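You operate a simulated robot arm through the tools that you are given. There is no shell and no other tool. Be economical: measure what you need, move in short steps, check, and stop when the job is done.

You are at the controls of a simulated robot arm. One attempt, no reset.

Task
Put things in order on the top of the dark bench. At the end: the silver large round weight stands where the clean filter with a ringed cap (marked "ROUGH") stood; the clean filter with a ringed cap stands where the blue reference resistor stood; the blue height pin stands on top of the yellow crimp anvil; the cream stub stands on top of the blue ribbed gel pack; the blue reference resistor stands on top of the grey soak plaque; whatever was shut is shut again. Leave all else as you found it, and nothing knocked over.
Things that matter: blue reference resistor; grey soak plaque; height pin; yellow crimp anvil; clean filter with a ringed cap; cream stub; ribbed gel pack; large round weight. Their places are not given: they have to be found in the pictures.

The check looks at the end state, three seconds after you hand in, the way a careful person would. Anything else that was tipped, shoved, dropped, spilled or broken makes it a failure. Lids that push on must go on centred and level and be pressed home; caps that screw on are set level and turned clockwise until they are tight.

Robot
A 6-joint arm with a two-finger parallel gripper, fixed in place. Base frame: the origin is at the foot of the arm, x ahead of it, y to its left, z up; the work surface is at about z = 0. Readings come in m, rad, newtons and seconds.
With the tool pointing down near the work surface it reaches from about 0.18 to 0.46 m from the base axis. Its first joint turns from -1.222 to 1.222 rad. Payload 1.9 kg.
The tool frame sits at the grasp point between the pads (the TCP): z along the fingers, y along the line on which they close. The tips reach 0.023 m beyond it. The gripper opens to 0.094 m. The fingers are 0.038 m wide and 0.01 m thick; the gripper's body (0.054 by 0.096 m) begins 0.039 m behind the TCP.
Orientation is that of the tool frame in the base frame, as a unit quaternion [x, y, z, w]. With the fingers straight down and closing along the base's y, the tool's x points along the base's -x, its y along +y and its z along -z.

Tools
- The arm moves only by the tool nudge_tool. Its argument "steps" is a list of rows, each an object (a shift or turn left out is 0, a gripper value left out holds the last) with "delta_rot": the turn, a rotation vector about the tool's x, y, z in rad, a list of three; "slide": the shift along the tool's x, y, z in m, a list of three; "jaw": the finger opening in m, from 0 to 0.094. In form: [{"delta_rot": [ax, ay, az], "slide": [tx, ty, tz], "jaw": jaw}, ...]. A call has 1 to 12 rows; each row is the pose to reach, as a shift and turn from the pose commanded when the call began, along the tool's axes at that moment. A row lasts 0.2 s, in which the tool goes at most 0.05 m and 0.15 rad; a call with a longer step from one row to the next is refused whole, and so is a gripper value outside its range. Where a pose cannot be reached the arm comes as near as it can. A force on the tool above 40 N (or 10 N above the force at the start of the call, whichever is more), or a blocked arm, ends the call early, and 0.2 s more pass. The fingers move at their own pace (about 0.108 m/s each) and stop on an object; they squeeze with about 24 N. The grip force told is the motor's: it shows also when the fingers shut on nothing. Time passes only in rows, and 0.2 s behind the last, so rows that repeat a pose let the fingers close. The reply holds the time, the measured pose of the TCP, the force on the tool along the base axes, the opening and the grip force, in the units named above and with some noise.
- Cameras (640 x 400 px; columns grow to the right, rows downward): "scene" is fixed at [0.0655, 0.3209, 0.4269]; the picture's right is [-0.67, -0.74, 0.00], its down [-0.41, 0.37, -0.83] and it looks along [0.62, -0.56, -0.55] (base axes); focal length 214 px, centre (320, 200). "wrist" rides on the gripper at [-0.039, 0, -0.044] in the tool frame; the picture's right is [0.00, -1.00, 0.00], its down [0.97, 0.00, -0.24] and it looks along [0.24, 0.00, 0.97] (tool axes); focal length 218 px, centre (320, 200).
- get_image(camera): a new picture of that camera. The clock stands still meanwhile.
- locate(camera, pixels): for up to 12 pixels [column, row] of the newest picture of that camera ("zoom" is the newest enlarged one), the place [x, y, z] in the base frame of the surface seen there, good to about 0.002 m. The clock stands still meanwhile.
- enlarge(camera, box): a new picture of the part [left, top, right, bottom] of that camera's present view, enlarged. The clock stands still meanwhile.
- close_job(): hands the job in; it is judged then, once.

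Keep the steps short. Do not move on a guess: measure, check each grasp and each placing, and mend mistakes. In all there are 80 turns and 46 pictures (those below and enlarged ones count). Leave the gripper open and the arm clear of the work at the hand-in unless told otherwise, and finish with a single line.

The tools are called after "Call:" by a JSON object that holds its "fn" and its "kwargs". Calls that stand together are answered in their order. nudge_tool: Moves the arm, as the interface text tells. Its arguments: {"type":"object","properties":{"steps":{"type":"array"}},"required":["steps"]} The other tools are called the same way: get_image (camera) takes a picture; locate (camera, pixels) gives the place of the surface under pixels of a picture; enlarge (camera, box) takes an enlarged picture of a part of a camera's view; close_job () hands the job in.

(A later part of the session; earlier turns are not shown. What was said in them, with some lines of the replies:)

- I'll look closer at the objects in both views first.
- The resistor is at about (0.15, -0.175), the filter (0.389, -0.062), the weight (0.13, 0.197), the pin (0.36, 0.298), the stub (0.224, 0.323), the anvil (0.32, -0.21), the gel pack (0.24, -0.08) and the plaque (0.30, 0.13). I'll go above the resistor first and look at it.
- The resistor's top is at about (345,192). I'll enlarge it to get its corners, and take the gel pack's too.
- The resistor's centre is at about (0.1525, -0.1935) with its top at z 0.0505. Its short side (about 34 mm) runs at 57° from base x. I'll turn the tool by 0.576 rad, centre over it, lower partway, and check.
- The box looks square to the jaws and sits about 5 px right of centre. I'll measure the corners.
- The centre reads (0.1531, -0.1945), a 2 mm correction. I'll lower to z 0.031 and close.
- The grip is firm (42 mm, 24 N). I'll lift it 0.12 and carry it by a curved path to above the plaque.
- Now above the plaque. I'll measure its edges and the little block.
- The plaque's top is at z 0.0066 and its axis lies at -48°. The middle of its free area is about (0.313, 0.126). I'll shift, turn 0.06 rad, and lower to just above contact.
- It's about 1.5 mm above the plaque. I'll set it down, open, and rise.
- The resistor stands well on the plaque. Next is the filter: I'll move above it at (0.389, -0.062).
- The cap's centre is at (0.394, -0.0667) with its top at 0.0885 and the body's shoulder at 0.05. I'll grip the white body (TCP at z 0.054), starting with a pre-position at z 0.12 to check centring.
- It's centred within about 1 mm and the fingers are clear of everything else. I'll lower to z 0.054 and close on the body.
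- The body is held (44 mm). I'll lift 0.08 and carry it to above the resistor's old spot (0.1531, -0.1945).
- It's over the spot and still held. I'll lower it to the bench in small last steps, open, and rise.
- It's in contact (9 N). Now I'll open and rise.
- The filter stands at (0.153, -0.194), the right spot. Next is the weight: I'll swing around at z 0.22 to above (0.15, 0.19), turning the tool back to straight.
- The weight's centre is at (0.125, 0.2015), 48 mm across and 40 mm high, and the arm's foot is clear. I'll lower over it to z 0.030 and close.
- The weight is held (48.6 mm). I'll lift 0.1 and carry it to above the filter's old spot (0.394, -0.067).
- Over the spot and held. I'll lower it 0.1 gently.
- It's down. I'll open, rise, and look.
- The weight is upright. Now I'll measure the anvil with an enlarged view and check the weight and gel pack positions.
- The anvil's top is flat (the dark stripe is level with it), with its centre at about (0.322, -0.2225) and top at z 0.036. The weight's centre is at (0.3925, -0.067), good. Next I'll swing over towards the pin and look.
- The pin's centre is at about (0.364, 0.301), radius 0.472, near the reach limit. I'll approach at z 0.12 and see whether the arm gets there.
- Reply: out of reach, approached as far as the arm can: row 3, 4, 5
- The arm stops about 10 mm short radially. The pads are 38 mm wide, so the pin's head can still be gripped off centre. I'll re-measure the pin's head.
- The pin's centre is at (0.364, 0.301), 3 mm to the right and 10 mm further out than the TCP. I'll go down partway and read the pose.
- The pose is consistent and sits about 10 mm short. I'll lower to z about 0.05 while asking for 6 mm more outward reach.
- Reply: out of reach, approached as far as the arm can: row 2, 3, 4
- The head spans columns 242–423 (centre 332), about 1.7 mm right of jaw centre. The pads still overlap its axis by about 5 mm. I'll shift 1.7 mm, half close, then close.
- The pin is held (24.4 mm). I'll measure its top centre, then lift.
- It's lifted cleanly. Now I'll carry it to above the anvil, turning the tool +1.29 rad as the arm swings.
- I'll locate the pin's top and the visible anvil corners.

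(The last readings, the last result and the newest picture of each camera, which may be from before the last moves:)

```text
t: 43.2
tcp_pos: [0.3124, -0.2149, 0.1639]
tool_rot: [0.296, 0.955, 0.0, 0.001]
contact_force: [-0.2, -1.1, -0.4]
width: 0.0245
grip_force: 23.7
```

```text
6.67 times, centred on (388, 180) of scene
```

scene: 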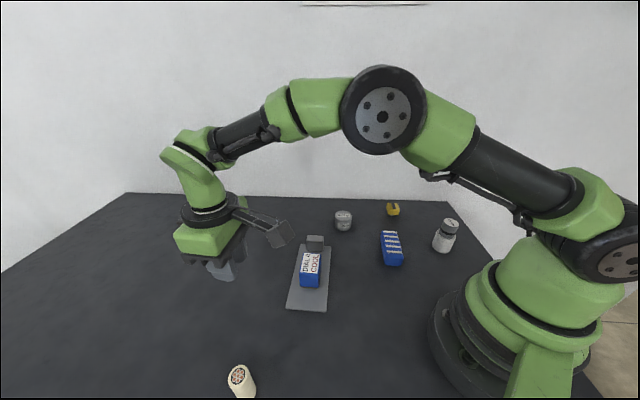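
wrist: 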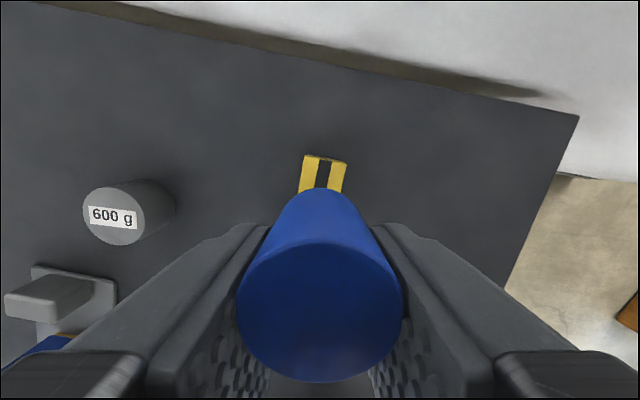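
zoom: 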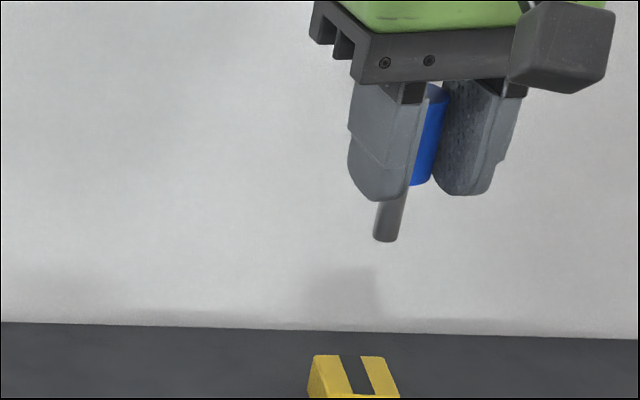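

The pin is at (0.3243, -0.2225) and the anvil's centre at (0.3213, -0.222). I'll correct by 3 mm and lower to about 2 mm above the anvil's top.

Call:
{"fn": "nudge_tool", "kwargs": {"steps": [{"slide": [0.0028, -0.0013, 0.02]}, {"slide": [0.0028, -0.0013, 0.04]}, {"slide": [0.0028, -0.0013, 0.06]}, {"slide": [0.0028, -0.0013, 0.07]}, {"slide": [0.0028, -0.0013, 0.07]}]}}

Call:
{"fn": "enlarge", "kwargs": {"camera": "scene", "box": [352, 170, 432, 220]}}

```text
t: 44.4
tcp_pos: [0.3076, -0.2134, 0.0922]
tool_rot: [0.296, 0.955, 0.001, 0.001]
contact_force: [0.0, -0.1, -0.6]
width: 0.0245
grip_force: 24.4
```

```text
8.00 times, centred on (392, 195) of scene
```

zoom: 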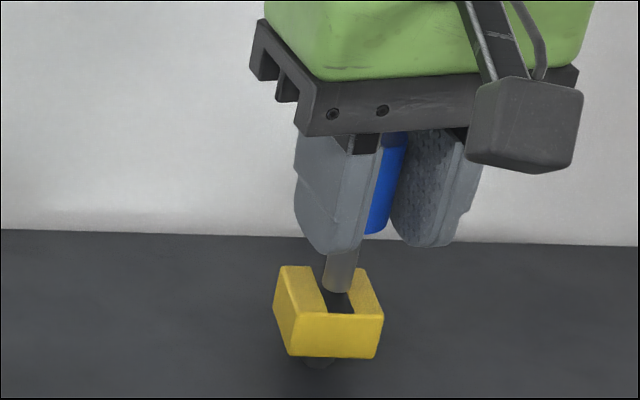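

The stem hangs just above the middle of the anvil. I'll lower in 1 mm steps and watch the force.

Call:
{"fn": "nudge_tool", "kwargs": {"steps": [{"slide": [0, 0, 0.001]}, {"slide": [0, 0, 0.002]}, {"slide": [0, 0, 0.003]}, {"slide": [0, 0, 0.0035]}, {"slide": [0, 0, 0.0035]}]}}

```text
t: 45.6
tcp_pos: [0.3097, -0.2134, 0.0887]
tool_rot: [0.296, 0.955, 0.001, 0.001]
contact_force: [-1.0, -0.1, 7.8]
width: 0.0245
grip_force: 24.3
```

Contact at 7.8 N. I'll open gently, then rise straight up.

Call:
{"fn": "nudge_tool", "kwargs": {"steps": [{"slide": [0, 0, -0.0003]}, {"slide": [0, 0, -0.0003], "jaw": 0.028}, {"slide": [0, 0, -0.0003], "jaw": 0.034}, {"slide": [0, 0, -0.0003], "jaw": 0.06}, {"slide": [0, 0, -0.0003], "jaw": 0.09}, {"slide": [0, 0, -0.0003], "jaw": 0.09}, {"slide": [0, 0, -0.03]}, {"slide": [0, 0, -0.07]}, {"slide": [0, 0, -0.1]}, {"slide": [0, 0, -0.1]}]}}

Call:
{"fn": "get_image", "kwargs": {"camera": "wrist"}}

Call:
{"fn": "enlarge", "kwargs": {"camera": "scene", "box": [352, 180, 480, 260]}}

```text
t: 47.8
tcp_pos: [0.3104, -0.2136, 0.1886]
tool_rot: [0.296, 0.955, -0.001, 0.001]
contact_force: [-0.1, -0.7, -0.2]
width: 0.0904
grip_force: 0.1
```

```text
10 pictures are left
```

wrist: 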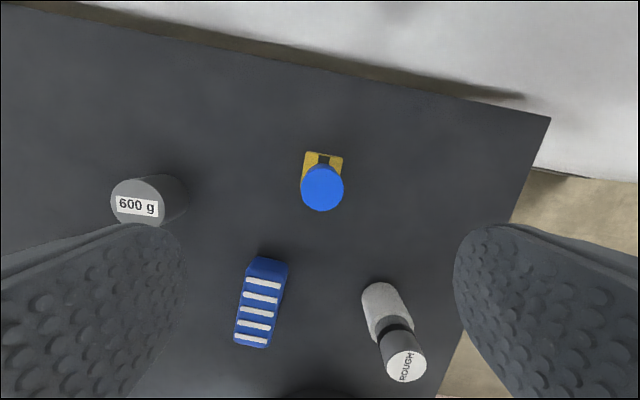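

```text
5.00 times, centred on (416, 220) of scene
```

zoom: 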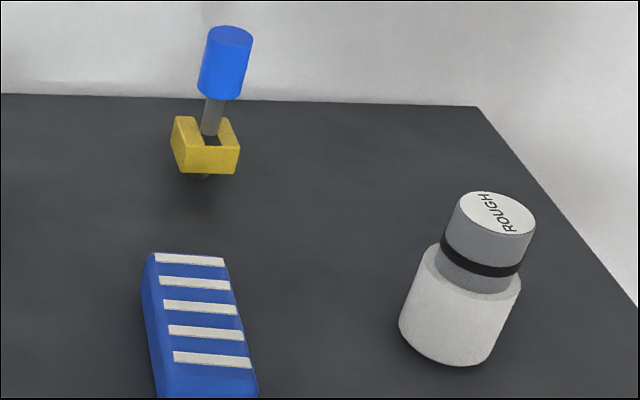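

The pin stands on the anvil. Now I'll measure the gel pack's top from here (stripes at about (259,312)).

Call:
{"fn": "locate", "kwargs": {"camera": "wrist", "pixels": [[264, 283], [246, 280], [281, 286], [259, 311], [242, 309], [276, 313], [252, 339], [236, 336], [267, 342], [261, 304], [321, 187]]}}

Call:
{"fn": "enlarge", "kwargs": {"camera": "wrist", "box": [212, 277, 308, 337]}}

```text
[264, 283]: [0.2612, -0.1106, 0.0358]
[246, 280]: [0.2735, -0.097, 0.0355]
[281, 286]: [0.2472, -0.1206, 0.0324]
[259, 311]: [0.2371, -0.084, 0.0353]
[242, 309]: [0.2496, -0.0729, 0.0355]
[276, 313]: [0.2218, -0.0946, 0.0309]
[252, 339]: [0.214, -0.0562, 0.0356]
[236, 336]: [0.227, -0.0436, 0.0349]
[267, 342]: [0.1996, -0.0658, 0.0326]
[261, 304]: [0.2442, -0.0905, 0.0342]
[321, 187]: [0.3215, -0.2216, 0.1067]
```

```text
6.67 times, centred on (260, 307) of wrist
```

zoom: 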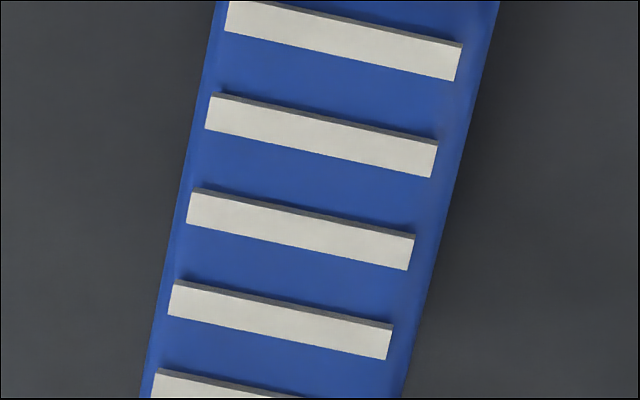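

The ribs are raised at an 18 mm pitch, with the pack's centre at (0.2373, -0.084). I'll set the stub midway between two ribs, at (0.2314, -0.0772), so both support it. Now I'll swing to above the stub at (0.222, 0.3296).

Call:
{"fn": "nudge_tool", "kwargs": {"steps": [{"slide": [0.0317, 0.0332, 0], "delta_rot": [0, 0, -0.107]}, {"slide": [0.0633, 0.0663, 0], "delta_rot": [0, 0, -0.215]}, {"slide": [0.095, 0.0995, 0], "delta_rot": [0, 0, -0.322]}, {"slide": [0.1267, 0.1327, 0], "delta_rot": [0, 0, -0.43]}, {"slide": [0.1584, 0.1658, 0], "delta_rot": [0, 0, -0.537]}, {"slide": [0.19, 0.199, 0], "delta_rot": [0, 0, -0.645]}, {"slide": [0.2217, 0.2322, 0], "delta_rot": [0, 0, -0.752]}, {"slide": [0.2534, 0.2653, 0], "delta_rot": [0, 0, -0.86]}, {"slide": [0.2851, 0.2985, 0], "delta_rot": [0, 0, -0.967]}, {"slide": [0.3167, 0.3317, 0], "delta_rot": [0, 0, -1.075]}, {"slide": [0.3484, 0.3648, 0], "delta_rot": [0, 0, -1.182]}, {"slide": [0.3801, 0.398, 0], "delta_rot": [0, 0, -1.29]}]}}

Call:
{"fn": "get_image", "kwargs": {"camera": "wrist"}}

```text
t: 50.4
tcp_pos: [0.2179, 0.3288, 0.1904]
tool_rot: [-0.339, 0.941, -0.001, 0.001]
contact_force: [0.2, -0.9, -0.7]
width: 0.0898
grip_force: 0.1
```

```text
7 pictures are left
```

wrist: 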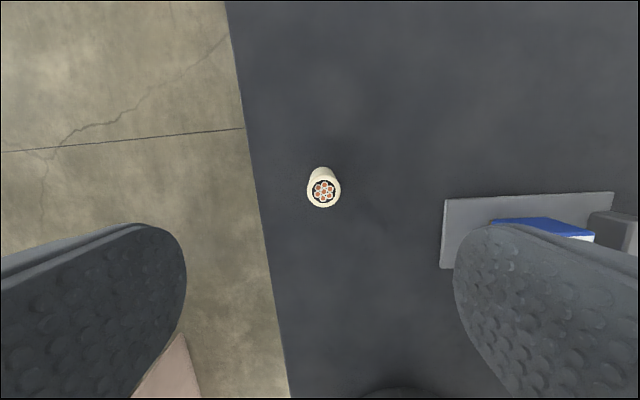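

Call:
{"fn": "locate", "kwargs": {"camera": "wrist", "pixels": [[323, 192], [309, 192], [338, 192], [323, 178], [323, 206]]}}

```text
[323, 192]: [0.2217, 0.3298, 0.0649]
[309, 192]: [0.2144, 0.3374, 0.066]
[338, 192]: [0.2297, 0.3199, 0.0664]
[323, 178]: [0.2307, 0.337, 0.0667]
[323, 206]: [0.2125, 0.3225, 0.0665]
```

The stub's centre is at (0.222, 0.329), about 2.5 mm right of the jaws, with its top at 0.0665. I'll lower to z 0.040 and close.

Call:
{"fn": "nudge_tool", "kwargs": {"steps": [{"slide": [-0.0035, -0.0025, 0.03]}, {"slide": [-0.0035, -0.0025, 0.07]}, {"slide": [-0.0035, -0.0025, 0.105]}, {"slide": [-0.0035, -0.0025, 0.135]}, {"slide": [-0.0035, -0.0025, 0.15]}, {"slide": [-0.0035, -0.0025, 0.15]}, {"slide": [-0.0035, -0.0025, 0.15], "jaw": 0.042}, {"slide": [-0.0035, -0.0025, 0.15], "jaw": 0.042}, {"slide": [-0.0035, -0.0025, 0.15], "jaw": 0.015}, {"slide": [-0.0035, -0.0025, 0.15], "jaw": 0.015}, {"slide": [-0.0035, -0.0025, 0.15], "jaw": 0.015}]}}

Call:
{"fn": "get_image", "kwargs": {"camera": "wrist"}}

Call:
{"fn": "locate", "kwargs": {"camera": "wrist", "pixels": [[320, 290], [320, 270], [320, 310], [290, 290], [350, 290]]}}

```text
t: 52.8
tcp_pos: [0.225, 0.3271, 0.041]
tool_rot: [-0.338, 0.941, -0.001, 0.002]
contact_force: [0.1, 0.0, -0.5]
width: 0.0263
grip_force: 24.3
```

```text
6 pictures are left
```

wrist: 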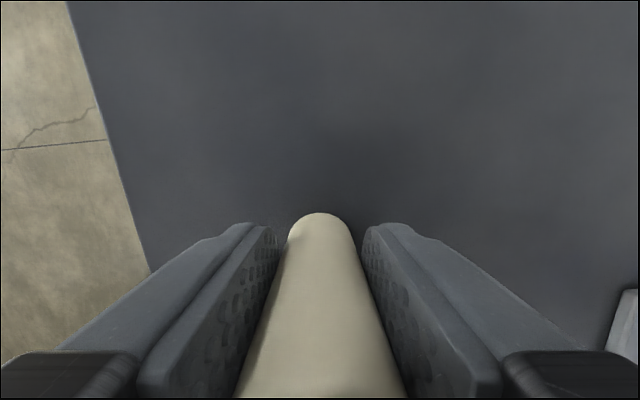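

```text
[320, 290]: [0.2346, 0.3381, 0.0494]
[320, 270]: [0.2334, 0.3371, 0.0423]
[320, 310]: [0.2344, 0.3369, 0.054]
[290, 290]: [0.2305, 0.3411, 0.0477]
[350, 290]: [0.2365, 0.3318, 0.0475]
```

The stub is held (26 mm), centred on the TCP. I'll lift 0.12 and carry it to above the gel pack, straightening the tool.

Call:
{"fn": "nudge_tool", "kwargs": {"steps": [{"slide": [0, 0, -0.035]}, {"slide": [0, 0, -0.08]}, {"slide": [0, 0, -0.12]}, {"slide": [0.028, -0.0353, -0.12], "delta_rot": [0, 0, 0.077]}, {"slide": [0.0559, -0.0705, -0.12], "delta_rot": [0, 0, 0.153]}, {"slide": [0.0839, -0.1058, -0.12], "delta_rot": [0, 0, 0.23]}, {"slide": [0.1118, -0.1411, -0.12], "delta_rot": [0, 0, 0.307]}, {"slide": [0.1398, -0.1763, -0.12], "delta_rot": [0, 0, 0.383]}, {"slide": [0.1677, -0.2116, -0.12], "delta_rot": [0, 0, 0.46]}, {"slide": [0.1957, -0.2469, -0.12], "delta_rot": [0, 0, 0.537]}, {"slide": [0.2236, -0.2821, -0.12], "delta_rot": [0, 0, 0.613]}, {"slide": [0.2516, -0.3174, -0.12], "delta_rot": [0, 0, 0.69]}]}}

Call:
{"fn": "nudge_tool", "kwargs": {"steps": [{"slide": [0, 0, 0.03]}, {"slide": [0, 0, 0.06]}, {"slide": [0, 0, 0.075]}, {"slide": [0, 0, 0.075]}]}}

Call:
{"fn": "enlarge", "kwargs": {"camera": "scene", "box": [340, 190, 436, 250]}}

```text
t: 55.4
tcp_pos: [0.2344, -0.0788, 0.1582]
tool_rot: [0.0, 1.0, 0.0, 0.0]
contact_force: [0.1, 0.5, -0.5]
width: 0.0262
grip_force: 23.7
```

```text
t: 56.4
tcp_pos: [0.2336, -0.0768, 0.0827]
tool_rot: [0.0, 1.0, 0.0, 0.0]
contact_force: [0.0, -0.3, -1.1]
width: 0.0263
grip_force: 24.1
```

```text
6.67 times, centred on (388, 220) of scene
```

zoom: 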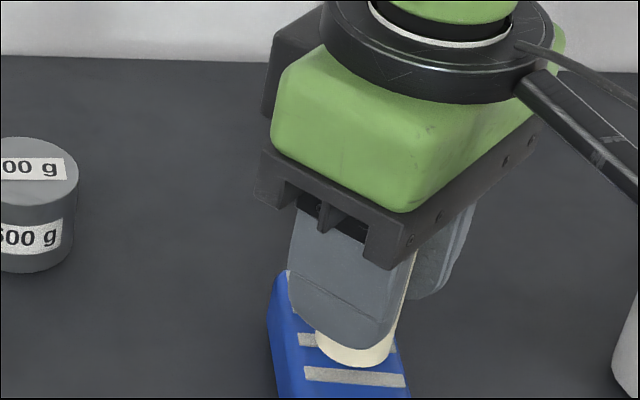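

The stub's foot is about 5 mm above the ribs. I'll measure where it is relative to them in this zoom.

Call:
{"fn": "locate", "kwargs": {"camera": "zoom", "pixels": [[355, 352], [325, 348], [385, 350], [355, 377], [308, 340], [310, 373], [400, 380], [375, 352]]}}

Call:
{"fn": "get_image", "kwargs": {"camera": "wrist"}}

Call:
{"fn": "locate", "kwargs": {"camera": "wrist", "pixels": [[320, 290], [320, 250], [320, 320]]}}

```text
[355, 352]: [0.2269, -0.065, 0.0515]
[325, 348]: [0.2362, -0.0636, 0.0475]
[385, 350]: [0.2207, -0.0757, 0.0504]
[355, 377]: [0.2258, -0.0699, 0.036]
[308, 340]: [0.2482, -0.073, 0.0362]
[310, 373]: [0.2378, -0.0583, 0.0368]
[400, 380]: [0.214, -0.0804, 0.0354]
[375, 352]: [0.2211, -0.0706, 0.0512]
```

```text
4 pictures are left
```

wrist: 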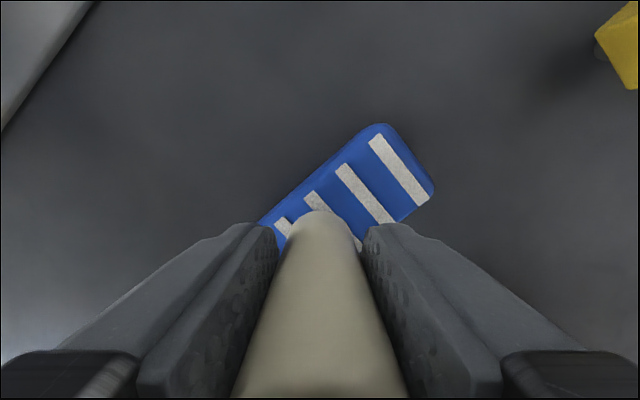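

```text
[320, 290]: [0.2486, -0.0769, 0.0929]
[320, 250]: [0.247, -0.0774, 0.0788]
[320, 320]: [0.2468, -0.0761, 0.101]
```

The stub's centre is at (0.233, -0.077), within 2 mm of target. I'll correct that and lower to contact.

Call:
{"fn": "nudge_tool", "kwargs": {"steps": [{"slide": [0.0015, 0, 0.004]}, {"slide": [0.0015, 0, 0.007]}, {"slide": [0.0015, 0, 0.0085]}, {"slide": [0.0015, 0, 0.0093]}, {"slide": [0.0015, 0, 0.0093]}]}}

```text
t: 57.6
tcp_pos: [0.2309, -0.0762, 0.0753]
tool_rot: [0.0, 1.0, 0.0, 0.001]
contact_force: [0.3, 0.2, -0.7]
width: 0.0263
grip_force: 23.7
```

No contact yet. I'll go a little lower in half-millimetre steps.

Call:
{"fn": "nudge_tool", "kwargs": {"steps": [{"slide": [0, 0, 0.0005]}, {"slide": [0, 0, 0.001]}, {"slide": [0, 0, 0.001]}]}}

```text
t: 58.4
tcp_pos: [0.2307, -0.0773, 0.0751]
tool_rot: [0.0, 1.0, 0.001, 0.001]
contact_force: [1.4, -2.4, 6.1]
width: 0.0261
grip_force: 24.0
```

Contact at 6 N. I'll open gently and rise.

Call:
{"fn": "nudge_tool", "kwargs": {"steps": [{"slide": [0, 0, -0.0002]}, {"slide": [0, 0, -0.0002], "jaw": 0.03}, {"slide": [0, 0, -0.0002], "jaw": 0.036}, {"slide": [0, 0, -0.0002], "jaw": 0.06}, {"slide": [0, 0, -0.0002], "jaw": 0.09}, {"slide": [0, 0, -0.0002], "jaw": 0.09}, {"slide": [0, 0, -0.04]}, {"slide": [0, 0, -0.085]}, {"slide": [0, 0, -0.13]}, {"slide": [-0.02, 0.02, -0.17]}, {"slide": [-0.04, 0.05, -0.2]}, {"slide": [-0.04, 0.05, -0.2]}]}}

Call:
{"fn": "get_image", "kwargs": {"camera": "scene"}}

Call:
{"fn": "get_image", "kwargs": {"camera": "wrist"}}

```text
t: 61.0
tcp_pos: [0.2713, -0.0253, 0.2724]
tool_rot: [-0.001, 1.0, 0.0, 0.001]
contact_force: [0.4, 0.1, 0.1]
width: 0.0901
grip_force: 0.0
```

```text
3 pictures are left
```

scene: 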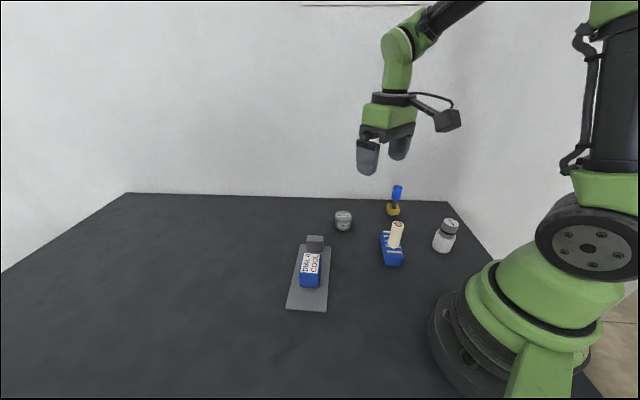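

```text
2 pictures are left
```

wrist: 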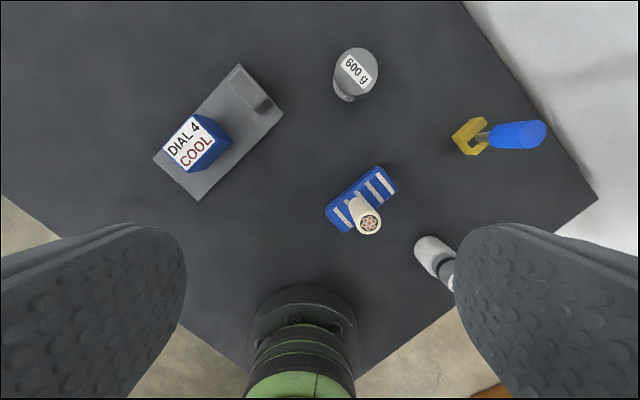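

Everything stands upright. One last zoom will check the stub and pin.

Call:
{"fn": "enlarge", "kwargs": {"camera": "scene", "box": [330, 180, 474, 270]}}

Call:
{"fn": "locate", "kwargs": {"camera": "wrist", "pixels": [[369, 224], [530, 134], [362, 68], [190, 145]]}}

```text
4.44 times, centred on (402, 225) of scene
```

zoom: 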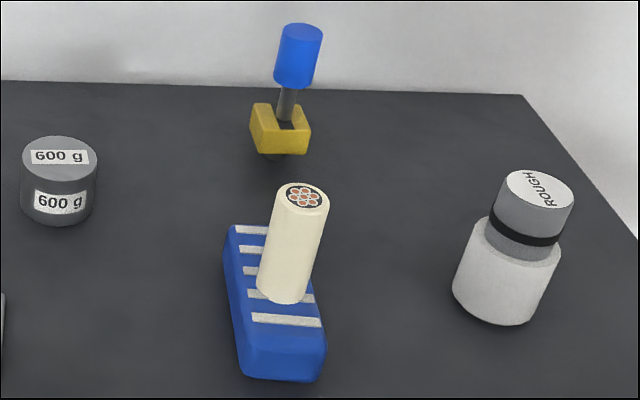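

```text
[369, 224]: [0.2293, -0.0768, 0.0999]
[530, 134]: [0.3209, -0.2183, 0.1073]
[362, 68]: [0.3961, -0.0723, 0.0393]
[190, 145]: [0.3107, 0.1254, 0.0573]
```

All the pieces are upright and in place, the gripper is open and the arm is clear. Handing in.

Call:
{"fn": "close_job", "kwargs": {}}

```text
The job is handed in.
```

Job handed in: all five pieces measured upright and in place (the stub is about 9 mm off the gel pack's centre so it rests on two ribs), and I found nothing that needed shutting.
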